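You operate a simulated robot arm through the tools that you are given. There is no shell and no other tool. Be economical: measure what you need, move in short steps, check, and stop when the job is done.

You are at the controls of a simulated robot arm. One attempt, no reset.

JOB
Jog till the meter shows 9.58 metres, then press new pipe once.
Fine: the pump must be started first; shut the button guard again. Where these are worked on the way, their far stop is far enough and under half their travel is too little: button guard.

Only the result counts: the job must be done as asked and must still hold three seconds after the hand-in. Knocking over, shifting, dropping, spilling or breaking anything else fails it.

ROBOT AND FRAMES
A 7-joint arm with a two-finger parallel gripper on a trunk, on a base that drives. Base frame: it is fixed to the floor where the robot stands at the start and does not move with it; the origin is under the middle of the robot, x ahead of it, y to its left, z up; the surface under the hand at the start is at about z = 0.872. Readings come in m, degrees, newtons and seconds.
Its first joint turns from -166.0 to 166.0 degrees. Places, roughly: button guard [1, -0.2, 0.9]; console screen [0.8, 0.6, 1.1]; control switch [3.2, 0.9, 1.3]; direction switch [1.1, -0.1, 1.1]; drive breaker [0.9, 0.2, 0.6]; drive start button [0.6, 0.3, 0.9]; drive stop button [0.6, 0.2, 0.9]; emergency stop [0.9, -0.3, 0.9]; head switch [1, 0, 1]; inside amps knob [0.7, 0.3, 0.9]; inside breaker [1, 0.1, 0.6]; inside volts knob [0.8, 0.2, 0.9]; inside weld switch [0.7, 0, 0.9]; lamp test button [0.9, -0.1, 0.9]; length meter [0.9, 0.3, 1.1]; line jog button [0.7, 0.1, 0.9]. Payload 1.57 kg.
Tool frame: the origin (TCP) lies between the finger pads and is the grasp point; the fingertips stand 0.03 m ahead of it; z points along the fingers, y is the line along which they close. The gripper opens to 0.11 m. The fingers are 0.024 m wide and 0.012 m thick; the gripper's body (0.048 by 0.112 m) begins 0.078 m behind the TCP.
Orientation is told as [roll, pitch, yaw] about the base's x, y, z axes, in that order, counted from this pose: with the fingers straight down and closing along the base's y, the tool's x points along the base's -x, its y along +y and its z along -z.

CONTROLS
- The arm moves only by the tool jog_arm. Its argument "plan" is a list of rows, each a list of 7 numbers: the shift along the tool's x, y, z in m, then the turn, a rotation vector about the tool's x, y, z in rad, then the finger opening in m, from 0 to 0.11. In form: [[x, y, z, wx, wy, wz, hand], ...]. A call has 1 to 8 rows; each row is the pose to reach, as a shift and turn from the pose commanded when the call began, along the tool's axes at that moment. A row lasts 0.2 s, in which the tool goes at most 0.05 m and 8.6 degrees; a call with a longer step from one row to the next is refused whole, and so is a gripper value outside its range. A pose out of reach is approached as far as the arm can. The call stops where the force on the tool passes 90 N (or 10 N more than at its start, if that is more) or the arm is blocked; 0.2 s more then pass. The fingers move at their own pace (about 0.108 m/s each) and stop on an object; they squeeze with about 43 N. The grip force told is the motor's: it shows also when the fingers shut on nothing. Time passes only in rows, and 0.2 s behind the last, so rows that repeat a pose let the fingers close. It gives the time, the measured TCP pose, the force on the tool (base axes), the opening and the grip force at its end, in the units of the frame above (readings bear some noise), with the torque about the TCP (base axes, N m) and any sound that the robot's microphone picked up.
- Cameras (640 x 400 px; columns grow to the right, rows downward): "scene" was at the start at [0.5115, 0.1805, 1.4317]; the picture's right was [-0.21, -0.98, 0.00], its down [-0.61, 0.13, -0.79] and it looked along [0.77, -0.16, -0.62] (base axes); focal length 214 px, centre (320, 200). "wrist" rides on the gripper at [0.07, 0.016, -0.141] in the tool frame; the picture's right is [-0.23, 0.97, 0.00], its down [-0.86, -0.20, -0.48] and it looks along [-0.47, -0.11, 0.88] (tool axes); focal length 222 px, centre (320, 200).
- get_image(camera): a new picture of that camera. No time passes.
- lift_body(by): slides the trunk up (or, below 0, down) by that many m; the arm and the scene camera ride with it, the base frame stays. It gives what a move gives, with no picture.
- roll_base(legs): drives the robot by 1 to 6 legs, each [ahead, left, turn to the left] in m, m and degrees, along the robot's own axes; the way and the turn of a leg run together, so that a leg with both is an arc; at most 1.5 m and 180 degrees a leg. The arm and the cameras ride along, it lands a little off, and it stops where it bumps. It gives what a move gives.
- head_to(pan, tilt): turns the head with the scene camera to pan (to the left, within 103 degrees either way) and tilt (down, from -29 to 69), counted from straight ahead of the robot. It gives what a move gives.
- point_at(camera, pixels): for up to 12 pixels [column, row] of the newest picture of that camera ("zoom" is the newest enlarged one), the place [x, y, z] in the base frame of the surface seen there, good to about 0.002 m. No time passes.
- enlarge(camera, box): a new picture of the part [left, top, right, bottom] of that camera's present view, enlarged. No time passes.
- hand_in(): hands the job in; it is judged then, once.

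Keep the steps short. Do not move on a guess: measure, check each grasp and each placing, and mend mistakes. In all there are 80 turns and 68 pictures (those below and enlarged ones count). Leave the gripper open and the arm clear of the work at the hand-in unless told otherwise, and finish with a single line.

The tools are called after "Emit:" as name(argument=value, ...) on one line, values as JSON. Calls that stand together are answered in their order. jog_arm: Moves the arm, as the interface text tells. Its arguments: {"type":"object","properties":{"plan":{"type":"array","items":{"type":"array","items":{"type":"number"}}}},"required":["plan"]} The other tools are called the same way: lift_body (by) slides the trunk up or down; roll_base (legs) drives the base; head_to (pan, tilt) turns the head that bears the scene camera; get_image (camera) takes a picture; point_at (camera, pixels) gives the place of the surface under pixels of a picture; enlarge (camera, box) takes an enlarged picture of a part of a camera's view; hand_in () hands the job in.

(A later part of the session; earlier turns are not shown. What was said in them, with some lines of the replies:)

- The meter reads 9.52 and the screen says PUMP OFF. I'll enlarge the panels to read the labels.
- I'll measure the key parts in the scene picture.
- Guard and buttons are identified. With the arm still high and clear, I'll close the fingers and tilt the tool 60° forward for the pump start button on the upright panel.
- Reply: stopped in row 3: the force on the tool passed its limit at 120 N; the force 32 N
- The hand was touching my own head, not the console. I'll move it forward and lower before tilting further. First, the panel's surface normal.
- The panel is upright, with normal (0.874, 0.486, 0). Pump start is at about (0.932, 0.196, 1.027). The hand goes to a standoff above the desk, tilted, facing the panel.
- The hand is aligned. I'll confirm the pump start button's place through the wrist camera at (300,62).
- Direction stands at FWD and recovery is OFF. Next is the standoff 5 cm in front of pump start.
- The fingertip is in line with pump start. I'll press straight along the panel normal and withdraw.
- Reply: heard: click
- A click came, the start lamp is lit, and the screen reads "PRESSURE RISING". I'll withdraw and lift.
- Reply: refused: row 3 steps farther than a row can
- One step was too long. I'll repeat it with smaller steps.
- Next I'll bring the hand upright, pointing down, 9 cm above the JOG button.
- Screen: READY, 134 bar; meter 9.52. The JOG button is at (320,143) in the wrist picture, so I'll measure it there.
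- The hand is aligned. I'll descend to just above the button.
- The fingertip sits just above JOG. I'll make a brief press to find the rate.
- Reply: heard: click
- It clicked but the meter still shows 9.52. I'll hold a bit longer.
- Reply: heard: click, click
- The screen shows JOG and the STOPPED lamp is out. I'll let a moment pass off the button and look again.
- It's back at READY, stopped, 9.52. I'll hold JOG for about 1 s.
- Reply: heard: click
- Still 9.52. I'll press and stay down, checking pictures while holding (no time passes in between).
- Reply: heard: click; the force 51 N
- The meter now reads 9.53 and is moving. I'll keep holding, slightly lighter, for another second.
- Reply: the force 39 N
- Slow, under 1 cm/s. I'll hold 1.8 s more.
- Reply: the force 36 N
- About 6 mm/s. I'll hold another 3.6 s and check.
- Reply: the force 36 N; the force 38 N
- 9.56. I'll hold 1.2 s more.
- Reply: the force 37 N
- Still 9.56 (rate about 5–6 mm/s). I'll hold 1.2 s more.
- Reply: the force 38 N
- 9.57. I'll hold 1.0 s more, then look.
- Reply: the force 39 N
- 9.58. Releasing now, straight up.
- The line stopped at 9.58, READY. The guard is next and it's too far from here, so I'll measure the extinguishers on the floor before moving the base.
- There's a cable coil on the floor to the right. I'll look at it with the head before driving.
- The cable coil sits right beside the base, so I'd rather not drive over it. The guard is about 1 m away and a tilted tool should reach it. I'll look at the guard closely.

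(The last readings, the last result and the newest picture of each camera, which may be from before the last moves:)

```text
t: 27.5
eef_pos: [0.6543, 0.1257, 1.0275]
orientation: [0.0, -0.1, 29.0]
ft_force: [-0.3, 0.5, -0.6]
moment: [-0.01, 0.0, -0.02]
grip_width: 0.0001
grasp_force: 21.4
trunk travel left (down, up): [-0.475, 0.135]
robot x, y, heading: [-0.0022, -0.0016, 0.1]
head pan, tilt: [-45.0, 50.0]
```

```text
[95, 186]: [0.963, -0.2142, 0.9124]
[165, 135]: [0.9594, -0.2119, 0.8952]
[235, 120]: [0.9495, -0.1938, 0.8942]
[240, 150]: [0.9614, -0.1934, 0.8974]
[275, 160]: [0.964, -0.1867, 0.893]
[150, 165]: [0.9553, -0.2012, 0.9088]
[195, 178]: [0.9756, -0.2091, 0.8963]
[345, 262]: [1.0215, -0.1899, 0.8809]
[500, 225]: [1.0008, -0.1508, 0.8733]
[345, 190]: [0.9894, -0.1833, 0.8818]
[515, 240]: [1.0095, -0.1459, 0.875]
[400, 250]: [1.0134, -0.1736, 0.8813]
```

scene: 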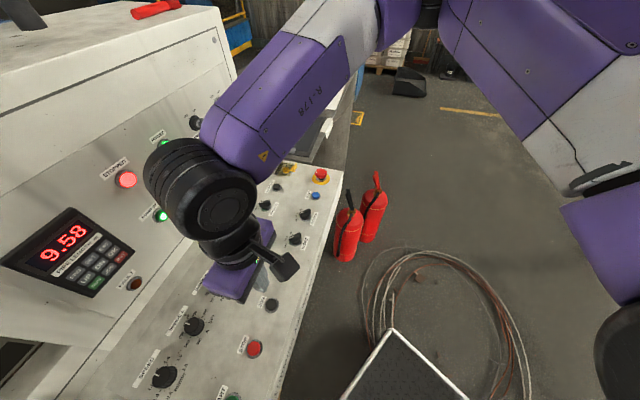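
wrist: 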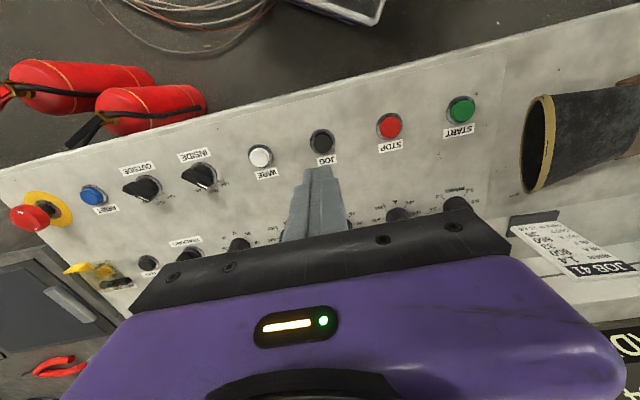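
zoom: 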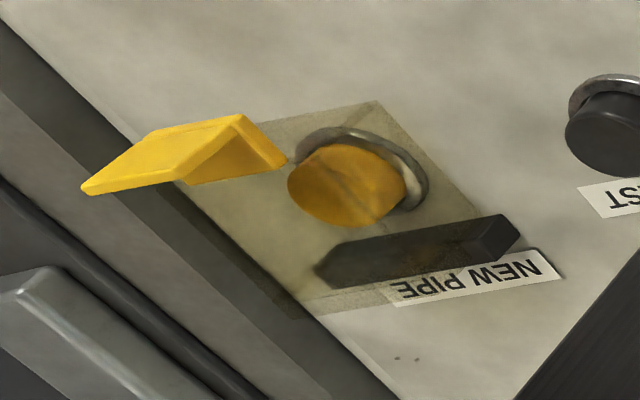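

The guard is a clear cover hinged on the wall side. Its yellow lip faces the operator: front face n≈0.736, t≈0.641, underside z≈0.893 (n, t = into and along the console). I'll hook one finger under the lip and lift. First I move high to the right.

Emit:
jog_arm(plan=[[-0.002, -0.0489, -0.0089, 0, 0, 0, 0], [-0.004, -0.0978, -0.0178, 0, 0, 0, 0], [-0.006, -0.1467, -0.0267, 0, 0, 0, 0], [-0.008, -0.1956, -0.0356, 0, 0, 0, 0.02], [-0.01, -0.2445, -0.0445, 0, 0, 0, 0.05], [-0.012, -0.2934, -0.0534, 0, 0, 0, 0.08], [-0.014, -0.3423, -0.0623, 0, 0, 0, 0.11], [-0.0169, -0.3912, -0.0714, 0, 0, 0, 0.11]])

Emit:
jog_arm(plan=[[0, 0, 0, -0.0567, -0.0567, 0.1217, 0.11], [0, 0, 0, -0.1135, -0.1135, 0.2435, 0.11], [0, 0, 0, -0.17, -0.17, 0.3652, 0.11], [0, 0, 0, -0.227, -0.227, 0.487, 0.11], [0, 0, 0, -0.2837, -0.2837, 0.6087, 0.11], [0, 0, 0, -0.3405, -0.3405, 0.7305, 0.11]])

Emit:
jog_arm(plan=[[0, 0, 0, -0.0567, -0.0567, 0.1217, 0.11], [0, 0, 0, -0.1135, -0.1135, 0.2435, 0.11], [0, 0, 0, -0.17, -0.17, 0.3652, 0.11], [0, 0, 0, -0.227, -0.227, 0.487, 0.11], [0, 0, 0, -0.2837, -0.2837, 0.6087, 0.11], [0, 0, 0, -0.3405, -0.3405, 0.7305, 0.11]])

Emit:
get_image(camera="scene")

Emit:
get_image(camera="wrist")

```text
t: 29.3
eef_pos: [0.8195, -0.1483, 1.0832]
orientation: [-0.1, -0.1, 28.9]
ft_force: [0.4, -0.3, 0.5]
moment: [0.01, 0.05, -0.05]
grip_width: 0.1101
grasp_force: 0.1
out of reach, approached as far as the arm can: row 7, 8
trunk travel left (down, up): [-0.475, 0.135]
robot x, y, heading: [0.0005, 0.0032, -0.0]
head pan, tilt: [-45.0, 50.0]
```

```text
t: 30.7
eef_pos: [0.8192, -0.1427, 1.0858]
orientation: [25.2, -10.6, -16.1]
ft_force: [-0.4, 0.8, -0.9]
moment: [0.0, 0.02, -0.02]
grip_width: 0.1099
grasp_force: 0.0
trunk travel left (down, up): [-0.475, 0.135]
robot x, y, heading: [0.0019, -0.0004, 0.1]
head pan, tilt: [-45.0, 50.0]
```

```text
t: 32.1
eef_pos: [0.82, -0.143, 1.0841]
orientation: [50.2, 0.0, -61.1]
ft_force: [-0.5, -0.2, -0.5]
moment: [-0.02, 0.0, -0.02]
grip_width: 0.11
grasp_force: 0.0
trunk travel left (down, up): [-0.475, 0.135]
robot x, y, heading: [-0.0022, 0.0016, 0.2]
head pan, tilt: [-45.0, 50.0]
```

```text
28 pictures are left
```

scene: 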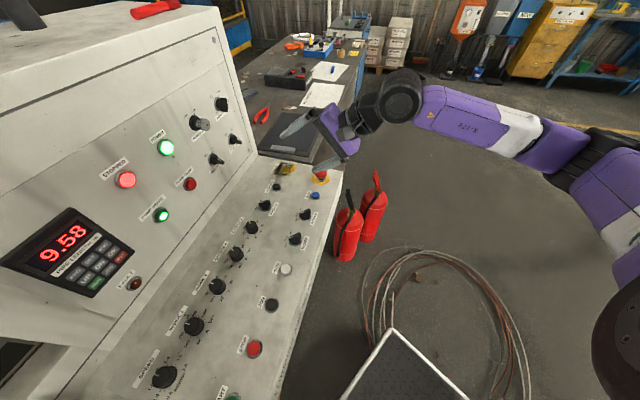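

```text
27 pictures are left
```

wrist: 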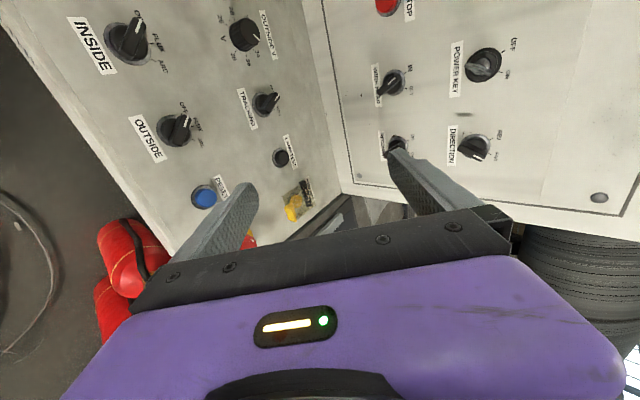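

The orientation is good. I'll move over the lip, still 6 cm high.

Emit:
jog_arm(plan=[[-0.0294, 0.0027, 0.0242, 0, 0, 0, 0.11], [-0.0588, 0.0054, 0.0484, 0, 0, 0, 0.11], [-0.0881, 0.008, 0.0726, 0, 0, 0, 0.11], [-0.1175, 0.0107, 0.0968, 0, 0, 0, 0.11], [-0.1175, 0.0107, 0.0968, 0, 0, 0, 0.11]])

Emit:
get_image(camera="wrist")

```text
t: 33.3
eef_pos: [0.9478, -0.2027, 1.0296]
orientation: [50.1, 0.0, -61.0]
ft_force: [-0.1, 0.1, -0.1]
moment: [-0.01, 0.06, -0.03]
grip_width: 0.1099
grasp_force: 0.1
trunk travel left (down, up): [-0.475, 0.135]
robot x, y, heading: [0.0023, 0.0007, 0.3]
head pan, tilt: [-45.0, 50.0]
```

```text
26 pictures are left
```

wrist: 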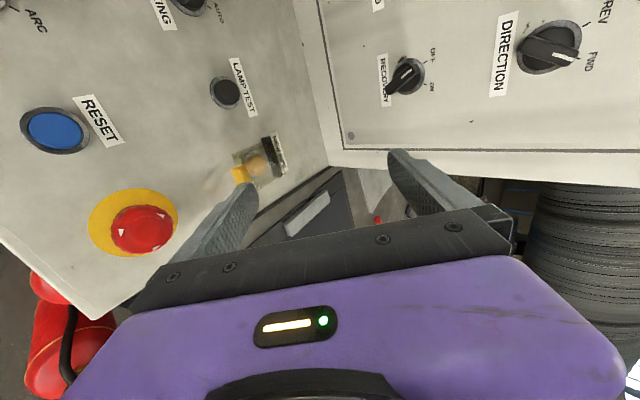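

Reached. I'll re-measure the lip from this close view.

Emit:
enlarge(camera="wrist", box=[210, 120, 310, 200])

Emit:
point_at(camera="wrist", pixels=[[236, 174], [241, 171], [245, 176], [257, 166], [265, 160], [272, 150], [250, 188], [240, 200], [140, 229], [238, 180]])

```text
5.00 times, centred on (260, 160) of wrist
```

zoom: 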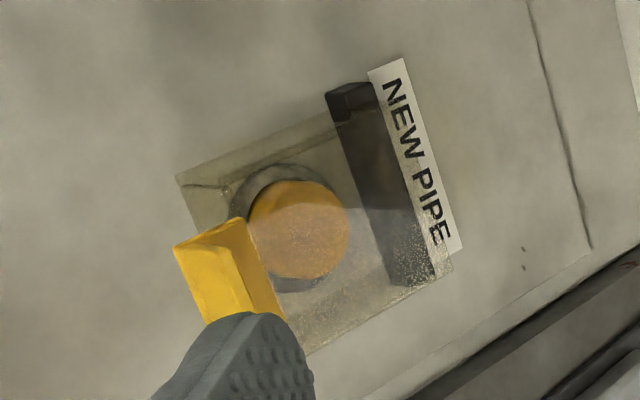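

```text
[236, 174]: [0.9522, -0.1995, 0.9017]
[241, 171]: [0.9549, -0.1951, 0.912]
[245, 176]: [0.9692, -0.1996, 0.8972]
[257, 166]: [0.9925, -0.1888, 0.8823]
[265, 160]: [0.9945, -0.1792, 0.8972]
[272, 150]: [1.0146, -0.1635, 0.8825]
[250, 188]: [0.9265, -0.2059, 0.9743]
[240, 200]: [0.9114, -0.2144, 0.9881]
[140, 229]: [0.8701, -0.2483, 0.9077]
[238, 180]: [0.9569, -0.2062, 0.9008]
```

Tip alignment is right: about 2 cm in front of the lip, same t. I'll descend vertically until the lower fingertip is just above the desk.

Emit:
jog_arm(plan=[[0, -0.0211, 0.0177, 0, 0, 0, 0.11], [0, -0.0421, 0.0353, 0, 0, 0, 0.11], [0, -0.0555, 0.0465, 0, 0, 0, 0.11], [0, -0.063, 0.0528, 0, 0, 0, 0.11], [0, -0.063, 0.0528, 0, 0, 0, 0.11]])

Emit:
enlarge(camera="wrist", box=[150, 80, 350, 240])

```text
t: 34.5
eef_pos: [0.946, -0.2068, 0.9481]
orientation: [50.1, 0.0, -61.0]
ft_force: [0.7, 0.3, -0.2]
moment: [-0.01, -0.03, 0.01]
grip_width: 0.1101
grasp_force: 0.0
trunk travel left (down, up): [-0.475, 0.135]
robot x, y, heading: [-0.0003, 0.0036, -0.1]
head pan, tilt: [-45.0, 50.0]
```

```text
2.50 times, centred on (250, 160) of wrist
```

zoom: 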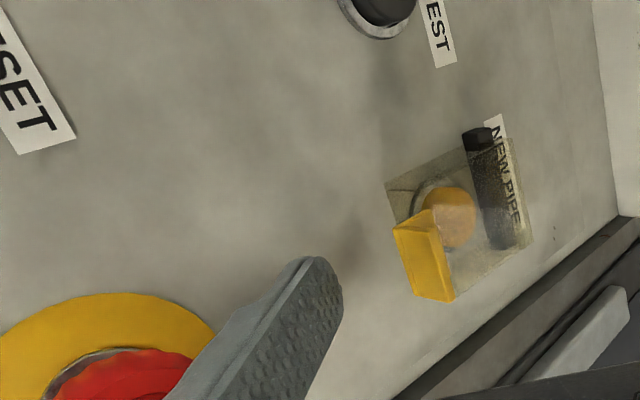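

Emit:
point_at(camera="zoom", pixels=[[330, 270], [310, 260], [340, 300], [300, 340], [400, 240], [425, 260], [440, 285], [425, 220], [460, 215], [495, 190]])

```text
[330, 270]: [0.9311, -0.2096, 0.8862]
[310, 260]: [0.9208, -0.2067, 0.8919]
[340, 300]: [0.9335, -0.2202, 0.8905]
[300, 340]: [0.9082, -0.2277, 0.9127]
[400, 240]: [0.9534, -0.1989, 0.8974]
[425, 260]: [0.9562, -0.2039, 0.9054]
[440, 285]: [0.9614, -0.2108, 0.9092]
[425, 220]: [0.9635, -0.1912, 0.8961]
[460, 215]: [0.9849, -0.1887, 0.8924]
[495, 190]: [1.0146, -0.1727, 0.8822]
```

The fingertip is where computed. I'll slide it under the lip and raise the first 40°.

Emit:
jog_arm(plan=[[0, 0.0139, 0.0197, 0, 0, 0, 0.11], [0, 0.0139, 0.0197, 0, 0, 0, 0.11], [0, 0.0325, 0.0132, 0, 0, 0, 0.11], [0, 0.0512, 0.0106, 0, 0, 0, 0.11], [0, 0.0512, 0.0106, 0, 0, 0, 0.11]])

Emit:
enlarge(camera="wrist", box=[150, 80, 350, 240])

```text
t: 35.7
eef_pos: [0.9845, -0.187, 0.9796]
orientation: [50.1, 0.0, -61.1]
ft_force: [0.5, -0.5, 0.2]
moment: [0.0, -0.02, -0.02]
grip_width: 0.1104
grasp_force: 0.1
trunk travel left (down, up): [-0.475, 0.135]
robot x, y, heading: [0.0015, -0.0001, -0.1]
head pan, tilt: [-45.0, 50.0]
```

```text
2.50 times, centred on (250, 160) of wrist
```

zoom: 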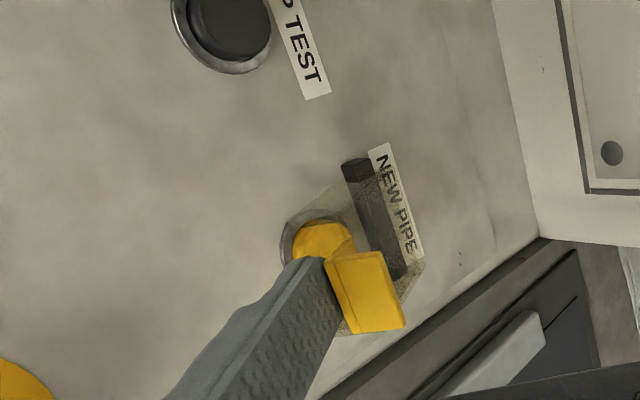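

The lip rides on the fingertip and the button is uncovered. I'll continue the arc to past upright.

Emit:
jog_arm(plan=[[0, 0.01, 0.001, 0, 0, 0, 0.11], [0, 0.019, 0.003, 0, 0, 0, 0.11], [0, 0.028, 0.008, 0, 0, 0, 0.11], [0, 0.0355, 0.0126, 0, 0, 0, 0.11], [0, 0.0425, 0.02, 0, 0, 0, 0.11], [0, 0.048, 0.0275, 0, 0, 0, 0.11]])

Emit:
get_image(camera="wrist")

```text
t: 37.1
eef_pos: [1.0311, -0.1605, 1.0021]
orientation: [50.4, -0.1, -61.0]
ft_force: [1.3, -0.2, 22.6]
moment: [-0.14, 0.22, -0.02]
grip_width: 0.0936
grasp_force: 0.1
trunk travel left (down, up): [-0.475, 0.135]
robot x, y, heading: [0.0016, 0.0027, 0.0]
head pan, tilt: [-45.0, 50.0]
```

```text
22 pictures are left
```

wrist: 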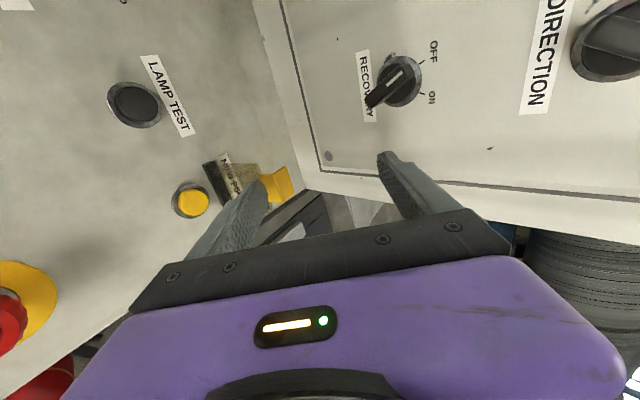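

The cover looks open, and the finger feels 22 N of load. I'll look closely.

Emit:
enlarge(camera="wrist", box=[160, 120, 320, 240])

Emit:
point_at(camera="zoom", pixels=[[460, 250], [500, 290], [430, 230], [300, 220], [220, 170], [330, 250], [120, 330], [135, 300], [400, 250], [150, 330]])

```text
3.33 times, centred on (240, 180) of wrist
```

zoom: 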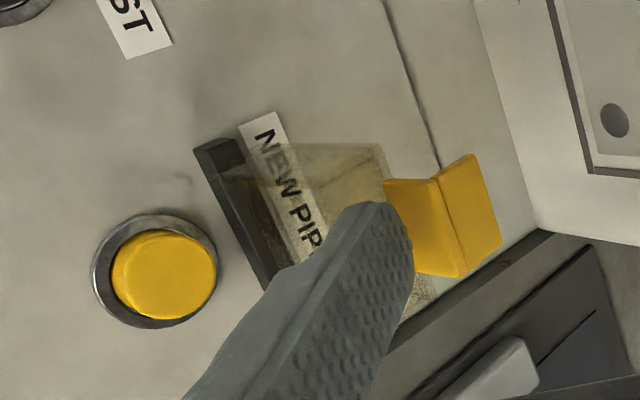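

```text
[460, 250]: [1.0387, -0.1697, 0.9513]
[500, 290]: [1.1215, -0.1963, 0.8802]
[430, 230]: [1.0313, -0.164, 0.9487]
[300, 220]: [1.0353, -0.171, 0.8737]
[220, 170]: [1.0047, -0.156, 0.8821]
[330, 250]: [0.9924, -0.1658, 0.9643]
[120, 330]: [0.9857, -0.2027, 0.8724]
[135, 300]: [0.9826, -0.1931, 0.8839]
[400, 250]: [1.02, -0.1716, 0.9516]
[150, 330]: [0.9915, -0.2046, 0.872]
```

The cover stands about 19° past upright, at its stop. I'll back off toward the operator, rise, and check that it stays open.

Emit:
jog_arm(plan=[[0, -0.0193, -0.023, 0, 0, 0, 0.11], [0, -0.0386, -0.046, 0, 0, 0, 0.11], [0, -0.008, -0.0717, 0, 0, 0, 0.11], [0, 0.0226, -0.097, 0, 0, 0, 0.11], [0, 0.0226, -0.097, 0, 0, 0, 0.06]])

Emit:
get_image(camera="wrist")

```text
t: 38.3
eef_pos: [0.9772, -0.1895, 1.0809]
orientation: [50.1, 0.0, -61.0]
ft_force: [0.0, 0.6, 0.2]
moment: [0.01, -0.01, -0.01]
grip_width: 0.0601
grasp_force: 0.1
trunk travel left (down, up): [-0.475, 0.135]
robot x, y, heading: [0.0008, -0.0016, -0.1]
head pan, tilt: [-45.0, 50.0]
```

```text
20 pictures are left
```

wrist: 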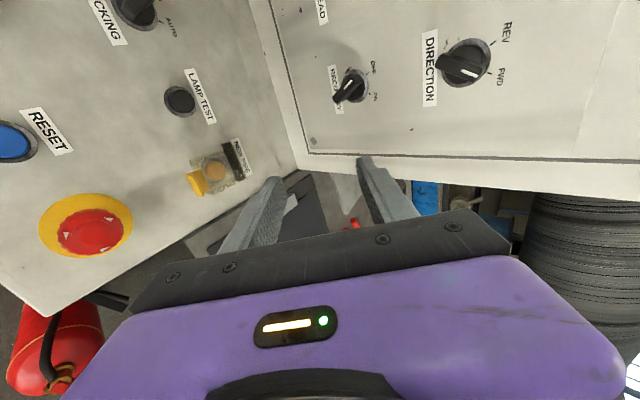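

The cover has dropped shut again. I think the finger ended up over the lip's end and pulled it back. I'll check the screen and meter, then retry with the contact deeper under the cover.

Emit:
head_to(pan=-12, tilt=38)

Emit:
get_image(camera="scene")

Emit:
jog_arm(plan=[[0, -0.0301, 0.0031, 0, 0, 0, 0.11], [0, -0.0602, 0.0061, 0, 0, 0, 0.11], [0, -0.0908, 0.0319, 0, 0, 0, 0.11], [0, -0.1238, 0.0595, 0, 0, 0, 0.11], [0, -0.1238, 0.0595, 0, 0, 0, 0.11]])

```text
t: 39.3
eef_pos: [0.9768, -0.1911, 1.0817]
orientation: [50.1, 0.0, -61.0]
ft_force: [-0.2, -0.1, 0.6]
moment: [0.02, 0.01, -0.01]
grip_width: 0.0599
grasp_force: 0.0
trunk travel left (down, up): [-0.475, 0.135]
robot x, y, heading: [-0.0027, 0.0023, 0.2]
head pan, tilt: [-12.0, 38.0]
```

```text
19 pictures are left
```

scene: 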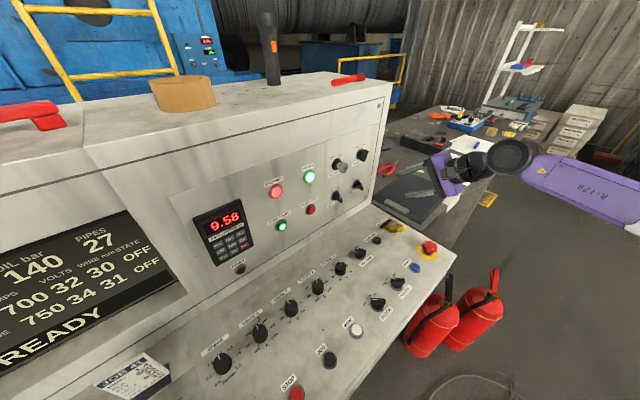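

```text
t: 40.5
eef_pos: [0.9484, -0.2053, 0.9491]
orientation: [50.0, 0.0, -61.1]
ft_force: [0.5, -0.1, -0.8]
moment: [0.02, 0.03, -0.05]
grip_width: 0.11
grasp_force: 0.1
trunk travel left (down, up): [-0.475, 0.135]
robot x, y, heading: [-0.0022, -0.001, -0.0]
head pan, tilt: [-12.0, 38.0]
```

Meter 9.58, pipes 27, READY: nothing changed. I'll hook the lip again and stop at about 95°.

Emit:
jog_arm(plan=[[0, 0.0139, 0.0197, 0, 0, 0, 0.11], [0, 0.0325, 0.0132, 0, 0, 0, 0.11], [0, 0.0513, 0.0153, 0, 0, 0, 0.11], [0, 0.0674, 0.0211, 0, 0, 0, 0.11], [0, 0.0799, 0.0308, 0, 0, 0, 0.11], [0, 0.0877, 0.04, 0, 0, 0, 0.11], [0, 0.0877, 0.04, 0, 0, 0, 0.11]])

Emit:
enlarge(camera="wrist", box=[160, 120, 320, 240])

```text
t: 42.1
eef_pos: [1.025, -0.1632, 0.9954]
orientation: [50.9, -0.1, -61.0]
ft_force: [-2.7, 10.4, 46.9]
moment: [0.43, 0.47, -0.11]
grip_width: 0.0764
grasp_force: 0.1
trunk travel left (down, up): [-0.475, 0.135]
robot x, y, heading: [-0.0004, 0.0005, -0.3]
head pan, tilt: [-12.0, 38.0]
```

```text
3.33 times, centred on (240, 180) of wrist
```

zoom: 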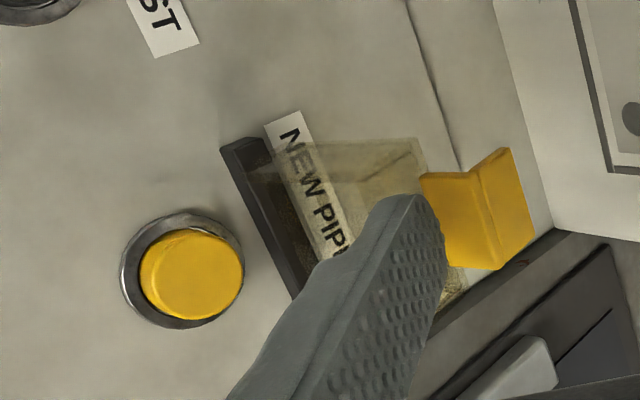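

Emit:
point_at(camera="zoom", pixels=[[450, 190], [480, 250], [495, 180], [520, 230], [410, 205], [440, 240], [395, 155], [330, 150], [240, 155], [460, 290]])

```text
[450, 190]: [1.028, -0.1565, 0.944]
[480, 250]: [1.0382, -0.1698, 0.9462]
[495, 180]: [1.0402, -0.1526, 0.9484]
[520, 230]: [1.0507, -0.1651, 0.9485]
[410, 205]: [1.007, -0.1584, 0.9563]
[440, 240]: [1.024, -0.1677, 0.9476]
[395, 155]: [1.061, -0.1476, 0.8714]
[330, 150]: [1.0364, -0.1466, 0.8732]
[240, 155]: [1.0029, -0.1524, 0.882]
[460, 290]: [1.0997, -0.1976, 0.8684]
```

The cover is open at its stop, and the finger is loaded downward by friction. Last time, pulling straight back dragged it shut. So this time I'll rise vertically first, then back off.

Emit:
jog_arm(plan=[[0, 0.0077, -0.0064, 0, 0, 0, 0.11], [0, 0.0192, -0.0161, 0, 0, 0, 0.11], [0, 0.0345, -0.0289, 0, 0, 0, 0.11], [0, 0.0536, -0.045, 0, 0, 0, 0.11], [0, 0.0536, -0.045, 0, 0, 0, 0.11]])

Emit:
enlarge(camera="wrist", box=[140, 90, 340, 240])

```text
t: 43.3
eef_pos: [1.0243, -0.1634, 1.0598]
orientation: [50.2, 0.1, -61.0]
ft_force: [0.2, 0.3, 0.3]
moment: [-0.02, -0.01, -0.01]
grip_width: 0.1101
grasp_force: 0.1
trunk travel left (down, up): [-0.475, 0.135]
robot x, y, heading: [0.0027, -0.0031, 0.0]
head pan, tilt: [-12.0, 38.0]
```

```text
2.67 times, centred on (240, 165) of wrist
```

zoom: 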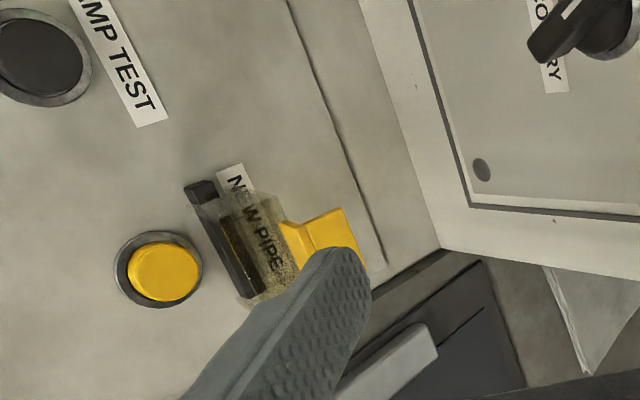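

It stays open with no contact. Next I'll back away and up, closing the fingers.

Emit:
jog_arm(plan=[[0, 0.0153, -0.0129, 0, 0, 0, 0.11], [0, -0.0104, -0.0435, 0, 0, 0, 0.06], [0, -0.0361, -0.0741, 0, 0, 0, 0.0], [0, -0.0361, -0.0741, 0, 0, 0, 0], [0, -0.0361, -0.0741, 0, 0, 0, 0]])

Emit:
get_image(camera="wrist")

```text
t: 44.5
eef_pos: [0.953, -0.202, 1.0801]
orientation: [50.1, 0.1, -61.0]
ft_force: [0.1, 0.6, 0.1]
moment: [0.02, -0.05, 0.03]
grip_width: 0.0
grasp_force: 21.5
trunk travel left (down, up): [-0.475, 0.135]
robot x, y, heading: [-0.0012, 0.0033, 0.2]
head pan, tilt: [-12.0, 38.0]
```

```text
16 pictures are left
```

wrist: 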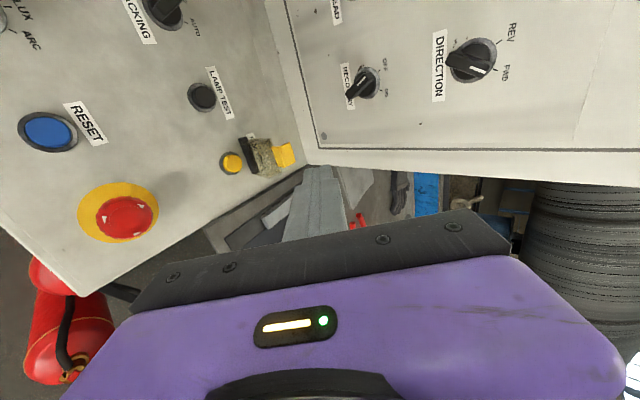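

The guard is open. I'll measure the exposed yellow button at (231,162).

Emit:
enlarge(camera="wrist", box=[200, 120, 310, 190])

Emit:
point_at(camera="wrist", pixels=[[231, 162], [224, 164], [239, 160], [230, 155], [233, 169], [244, 142], [256, 172], [247, 155], [290, 155], [275, 158], [246, 140]])

```text
5.71 times, centred on (255, 155) of wrist
```

zoom: 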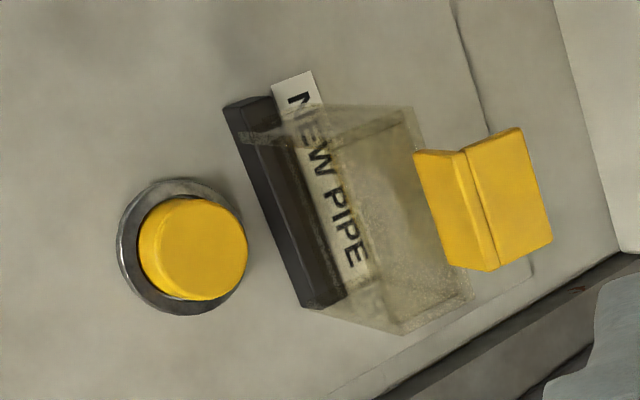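

```text
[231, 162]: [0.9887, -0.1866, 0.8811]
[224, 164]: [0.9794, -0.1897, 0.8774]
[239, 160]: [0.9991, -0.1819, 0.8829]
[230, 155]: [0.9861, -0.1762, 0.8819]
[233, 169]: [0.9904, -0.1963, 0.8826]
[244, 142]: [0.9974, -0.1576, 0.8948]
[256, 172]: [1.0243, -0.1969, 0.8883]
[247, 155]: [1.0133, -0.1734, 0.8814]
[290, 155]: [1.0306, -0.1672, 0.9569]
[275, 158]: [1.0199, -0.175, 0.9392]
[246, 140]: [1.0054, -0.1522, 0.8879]
```

The cover is a small open box standing up behind the button, centred at n≈0.774, t≈0.643, z 0.882. I'll steepen the tool to 55° down and hover in front of the button.

Emit:
jog_arm(plan=[[0, 0, 0, 0.13, 0, 0, 0], [0, 0, 0, 0.26, 0, 0, 0], [-0.001, -0.0306, 0.0257, 0.26, 0, 0, 0], [-0.0025, -0.0613, 0.0515, 0.26, 0, 0, 0], [-0.004, -0.0919, 0.0772, 0.26, 0, 0, 0], [-0.004, -0.0919, 0.0772, 0.26, 0, 0, 0]])

Emit:
get_image(camera="wrist")

```text
t: 45.9
eef_pos: [0.9533, -0.2074, 0.958]
orientation: [35.2, 0.1, -61.0]
ft_force: [-0.8, -0.3, -0.3]
moment: [0.0, -0.01, -0.02]
grip_width: 0.0
grasp_force: 21.0
trunk travel left (down, up): [-0.475, 0.135]
robot x, y, heading: [-0.0006, -0.0025, 0.1]
head pan, tilt: [-12.0, 38.0]
```

```text
14 pictures are left
```

wrist: 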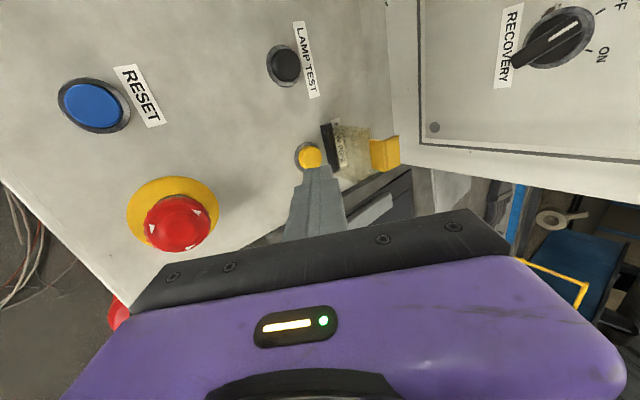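

The tip is in line with the button. One press: in front, over, down, then back out the same way.

Emit:
jog_arm(plan=[[0, -0.0111, 0.0325, 0, 0, 0, 0], [0, -0.002, 0.045, 0, 0, 0, 0], [0, -0.0089, 0.0549, 0, 0, 0, 0], [0, -0.0089, 0.0549, 0, 0, 0, 0]])

Emit:
get_image(camera="scene")

```text
t: 46.9
eef_pos: [0.977, -0.1958, 0.9104]
orientation: [35.3, 0.0, -61.1]
ft_force: [0.5, -1.2, 4.5]
moment: [-0.02, -0.04, 0.05]
grip_width: 0.0001
grasp_force: 21.5
trunk travel left (down, up): [-0.475, 0.135]
robot x, y, heading: [-0.0008, -0.0013, 0.0]
head pan, tilt: [-12.0, 38.0]
heard: click
```

```text
13 pictures are left
```

scene: 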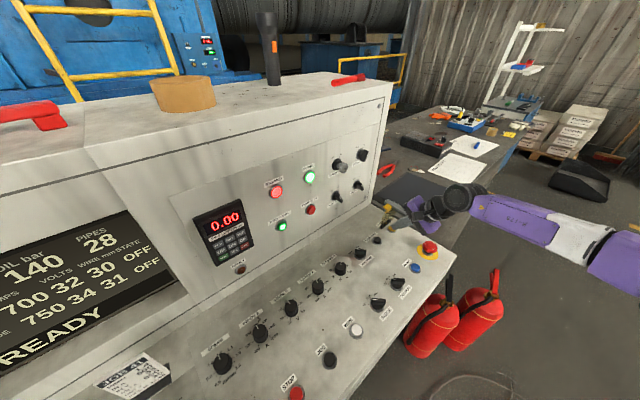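

Click, PIPES 28, meter reset to 0.00: new pipe is registered. I'll release back along the same way and rise.

Emit:
jog_arm(plan=[[0, 0.0069, -0.0099, 0, 0, 0, 0], [0, -0.0022, -0.0224, 0, 0, 0, 0], [0, 0.0089, -0.0549, 0, 0, 0, 0], [0, 0.0319, -0.0877, 0, 0, 0, 0], [0, 0.0549, -0.1204, 0, 0, 0, 0]])

Emit:
enlarge(camera="wrist", box=[200, 100, 400, 220])

```text
t: 48.1
eef_pos: [0.9569, -0.2081, 1.0388]
orientation: [35.2, 0.0, -61.0]
ft_force: [-0.2, 0.3, 0.0]
moment: [0.03, 0.0, -0.03]
grip_width: 0.0003
grasp_force: 21.5
trunk travel left (down, up): [-0.475, 0.135]
robot x, y, heading: [-0.0027, -0.0013, -0.0]
head pan, tilt: [-12.0, 38.0]
```

```text
3.20 times, centred on (300, 160) of wrist
```

zoom: 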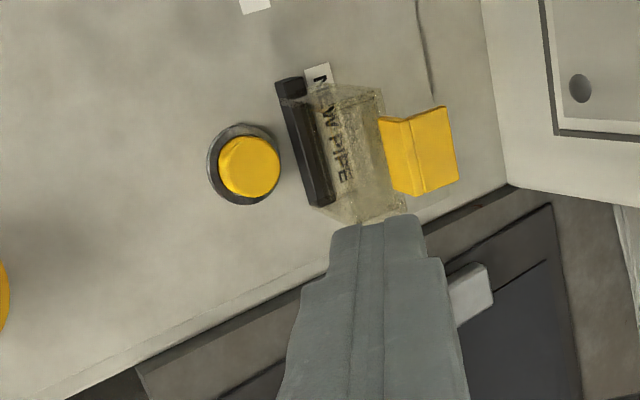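

Emit:
point_at(camera="zoom", pixels=[[395, 135], [410, 175], [435, 130], [445, 170], [448, 115], [425, 185], [388, 125], [382, 95], [300, 130]])

```text
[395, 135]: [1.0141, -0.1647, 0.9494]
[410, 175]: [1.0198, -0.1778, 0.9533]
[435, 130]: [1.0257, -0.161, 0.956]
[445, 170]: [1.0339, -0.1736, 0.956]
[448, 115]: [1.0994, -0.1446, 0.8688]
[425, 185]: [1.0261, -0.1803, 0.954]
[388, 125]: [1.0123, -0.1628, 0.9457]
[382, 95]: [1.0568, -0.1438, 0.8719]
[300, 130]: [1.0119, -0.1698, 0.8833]
```

The cover stands upright with its flange at n 0.807–0.824, z≈0.956. I'll pass over it and lower the closed fingertip behind it, on the wall side.

Emit:
jog_arm(plan=[[0.002, 0.0273, 0.0191, 0, 0, 0, 0], [0.004, 0.0546, 0.0382, 0, 0, 0, 0], [0.005, 0.0819, 0.0574, 0, 0, 0, 0], [0.005, 0.0819, 0.0574, 0, 0, 0, 0]])

Emit:
get_image(camera="wrist")

```text
t: 49.1
eef_pos: [1.0406, -0.1536, 1.0403]
orientation: [35.2, -0.1, -61.0]
ft_force: [0.5, 0.5, -0.4]
moment: [0.0, 0.03, -0.01]
grip_width: 0.0001
grasp_force: 21.0
trunk travel left (down, up): [-0.475, 0.135]
robot x, y, heading: [0.0022, -0.0022, 0.0]
head pan, tilt: [-12.0, 38.0]
```

```text
11 pictures are left
```

wrist: 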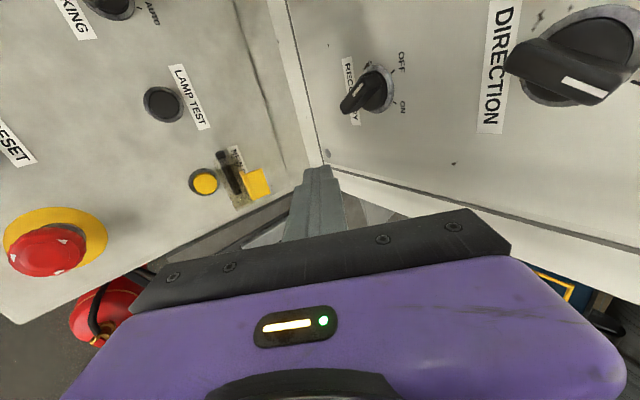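

Clear on all sides. I'll descend behind the cover.

Emit:
jog_arm(plan=[[0, -0.0207, 0.0295, 0, 0, 0, 0], [0, -0.0413, 0.059, 0, 0, 0, 0], [0, -0.0413, 0.059, 0, 0, 0, 0]])

Emit:
enlarge(camera="wrist", box=[160, 110, 360, 230])

```text
t: 49.9
eef_pos: [1.0434, -0.1545, 0.9672]
orientation: [35.2, 0.0, -61.0]
ft_force: [-0.8, -0.5, -0.7]
moment: [0.0, 0.02, 0.0]
grip_width: 0.0
grasp_force: 21.0
trunk travel left (down, up): [-0.475, 0.135]
robot x, y, heading: [0.0004, 0.0022, 0.2]
head pan, tilt: [-12.0, 38.0]
```

```text
3.20 times, centred on (260, 170) of wrist
```

zoom: 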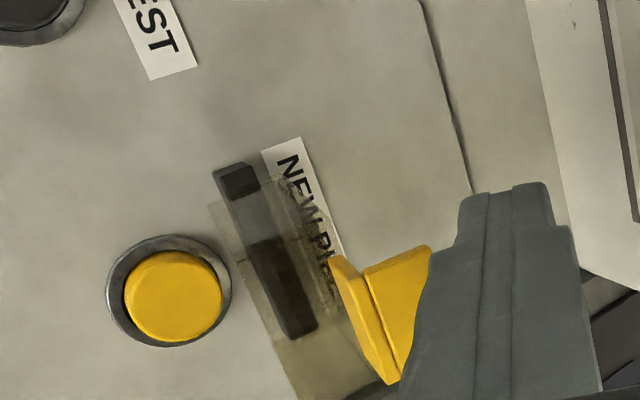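

The finger is behind the flange. I'll pull toward the operator to swing the cover shut.

Emit:
jog_arm(plan=[[0, -0.0164, -0.0115, 0, 0, 0, 0], [0, -0.0328, -0.023, 0, 0, 0, 0], [0, -0.0491, -0.0344, 0, 0, 0, 0], [0, -0.0655, -0.0459, 0, 0, 0, 0], [0, -0.0655, -0.0459, 0, 0, 0, 0]])

Emit:
enlarge(camera="wrist", box=[200, 100, 400, 220])

```text
t: 51.1
eef_pos: [0.972, -0.1903, 0.9665]
orientation: [35.3, 0.0, -60.9]
ft_force: [-1.0, 0.6, 0.5]
moment: [-0.01, 0.0, 0.0]
grip_width: 0.0002
grasp_force: 21.5
trunk travel left (down, up): [-0.475, 0.135]
robot x, y, heading: [0.0002, 0.0021, 0.2]
head pan, tilt: [-12.0, 38.0]
```

```text
3.20 times, centred on (300, 160) of wrist
```

zoom: 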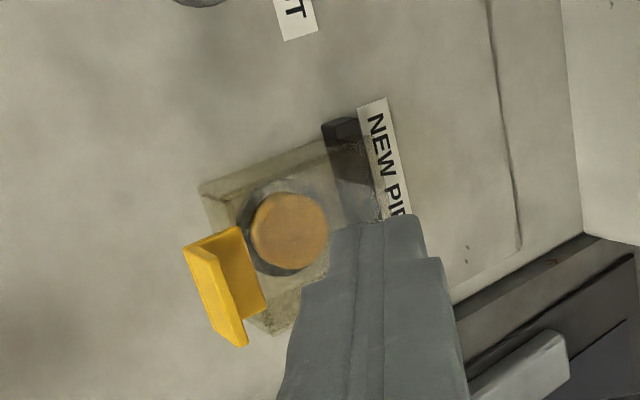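

The cover has swung down. I'll rise clear and verify that it's fully shut.

Emit:
jog_arm(plan=[[0, 0.023, -0.0328, 0, 0, 0, 0.03], [0, 0.046, -0.0655, 0, 0, 0, 0.08], [0, 0.0689, -0.0983, 0, 0, 0, 0.11], [0, 0.0689, -0.0983, 0, 0, 0, 0.11]])

Emit:
get_image(camera="scene")

Emit:
enlarge(camera="wrist", box=[180, 100, 340, 220])

```text
t: 52.1
eef_pos: [0.9723, -0.1952, 1.0858]
orientation: [35.2, 0.0, -60.9]
ft_force: [0.1, -0.8, 0.6]
moment: [-0.01, 0.0, 0.01]
grip_width: 0.11
grasp_force: 0.1
trunk travel left (down, up): [-0.475, 0.135]
robot x, y, heading: [-0.0023, -0.0006, 0.1]
head pan, tilt: [-12.0, 38.0]
```

```text
8 pictures are left
```

scene: 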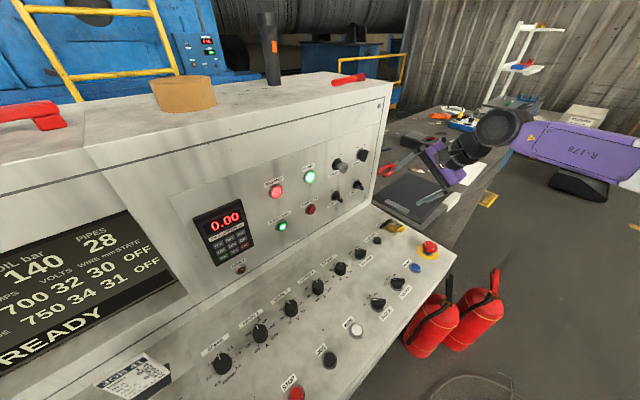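

```text
3.33 times, centred on (260, 160) of wrist
```

zoom: 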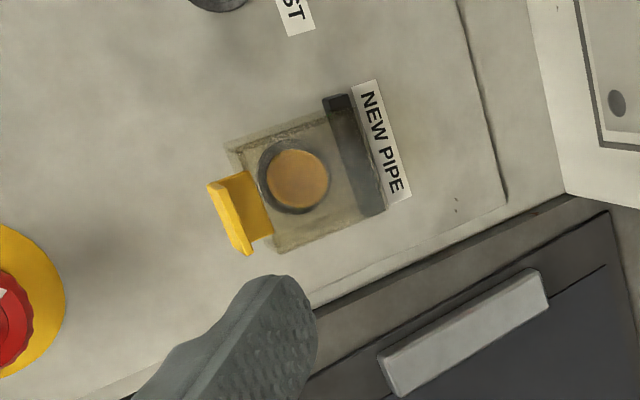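

Emit:
point_at(camera="zoom", pixels=[[240, 185], [262, 225], [215, 195], [235, 240], [228, 210], [255, 200]])

Emit:
enlarge(camera="scene", box=[350, 205, 450, 265])

```text
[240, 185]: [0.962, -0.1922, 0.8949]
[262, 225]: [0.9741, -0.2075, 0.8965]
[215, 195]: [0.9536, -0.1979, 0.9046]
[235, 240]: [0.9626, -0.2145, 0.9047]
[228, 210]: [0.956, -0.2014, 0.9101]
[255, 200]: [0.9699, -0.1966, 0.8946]
```

```text
6.40 times, centred on (400, 235) of scene
```

zoom: 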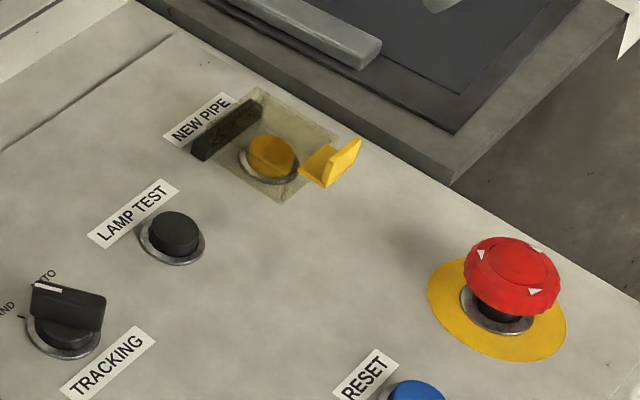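

The guard is shut exactly as at the start (tab z 0.895), PIPES is 28, READY. I'll withdraw the arm a bit further.

Emit:
jog_arm(plan=[[0, -0.0177, -0.0328, 0, 0, 0, 0.11], [0, -0.0355, -0.0656, 0, 0, 0, 0.11], [0, -0.0532, -0.0984, 0, 0, 0, 0.11], [0, -0.0532, -0.0984, 0, 0, 0, 0.11]])

Emit:
get_image(camera="scene")

```text
t: 53.1
eef_pos: [0.8853, -0.2433, 1.1344]
orientation: [35.2, 0.1, -60.9]
ft_force: [0.1, 0.1, 0.0]
moment: [0.0, 0.01, -0.01]
grip_width: 0.1098
grasp_force: 0.1
trunk travel left (down, up): [-0.475, 0.135]
robot x, y, heading: [-0.0003, 0.0026, 0.2]
head pan, tilt: [-12.0, 38.0]
```

```text
5 pictures are left
```

scene: 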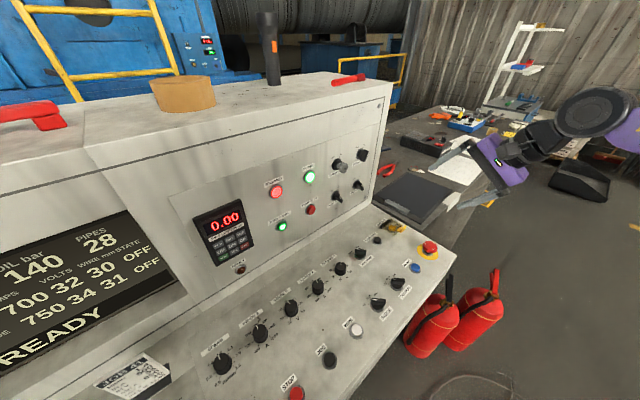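

Everything is in its final state: pump on, new pipe counted once, guard shut, arm clear and gripper open. Handing in.

Emit:
hand_in()

```text
The job is handed in.
```

Job handed in: I started the pump, jogged the line until the meter read 9.58 m, pressed new pipe once (pipes went from 27 to 28 and the meter reset to 0.00), and shut the button guard again.
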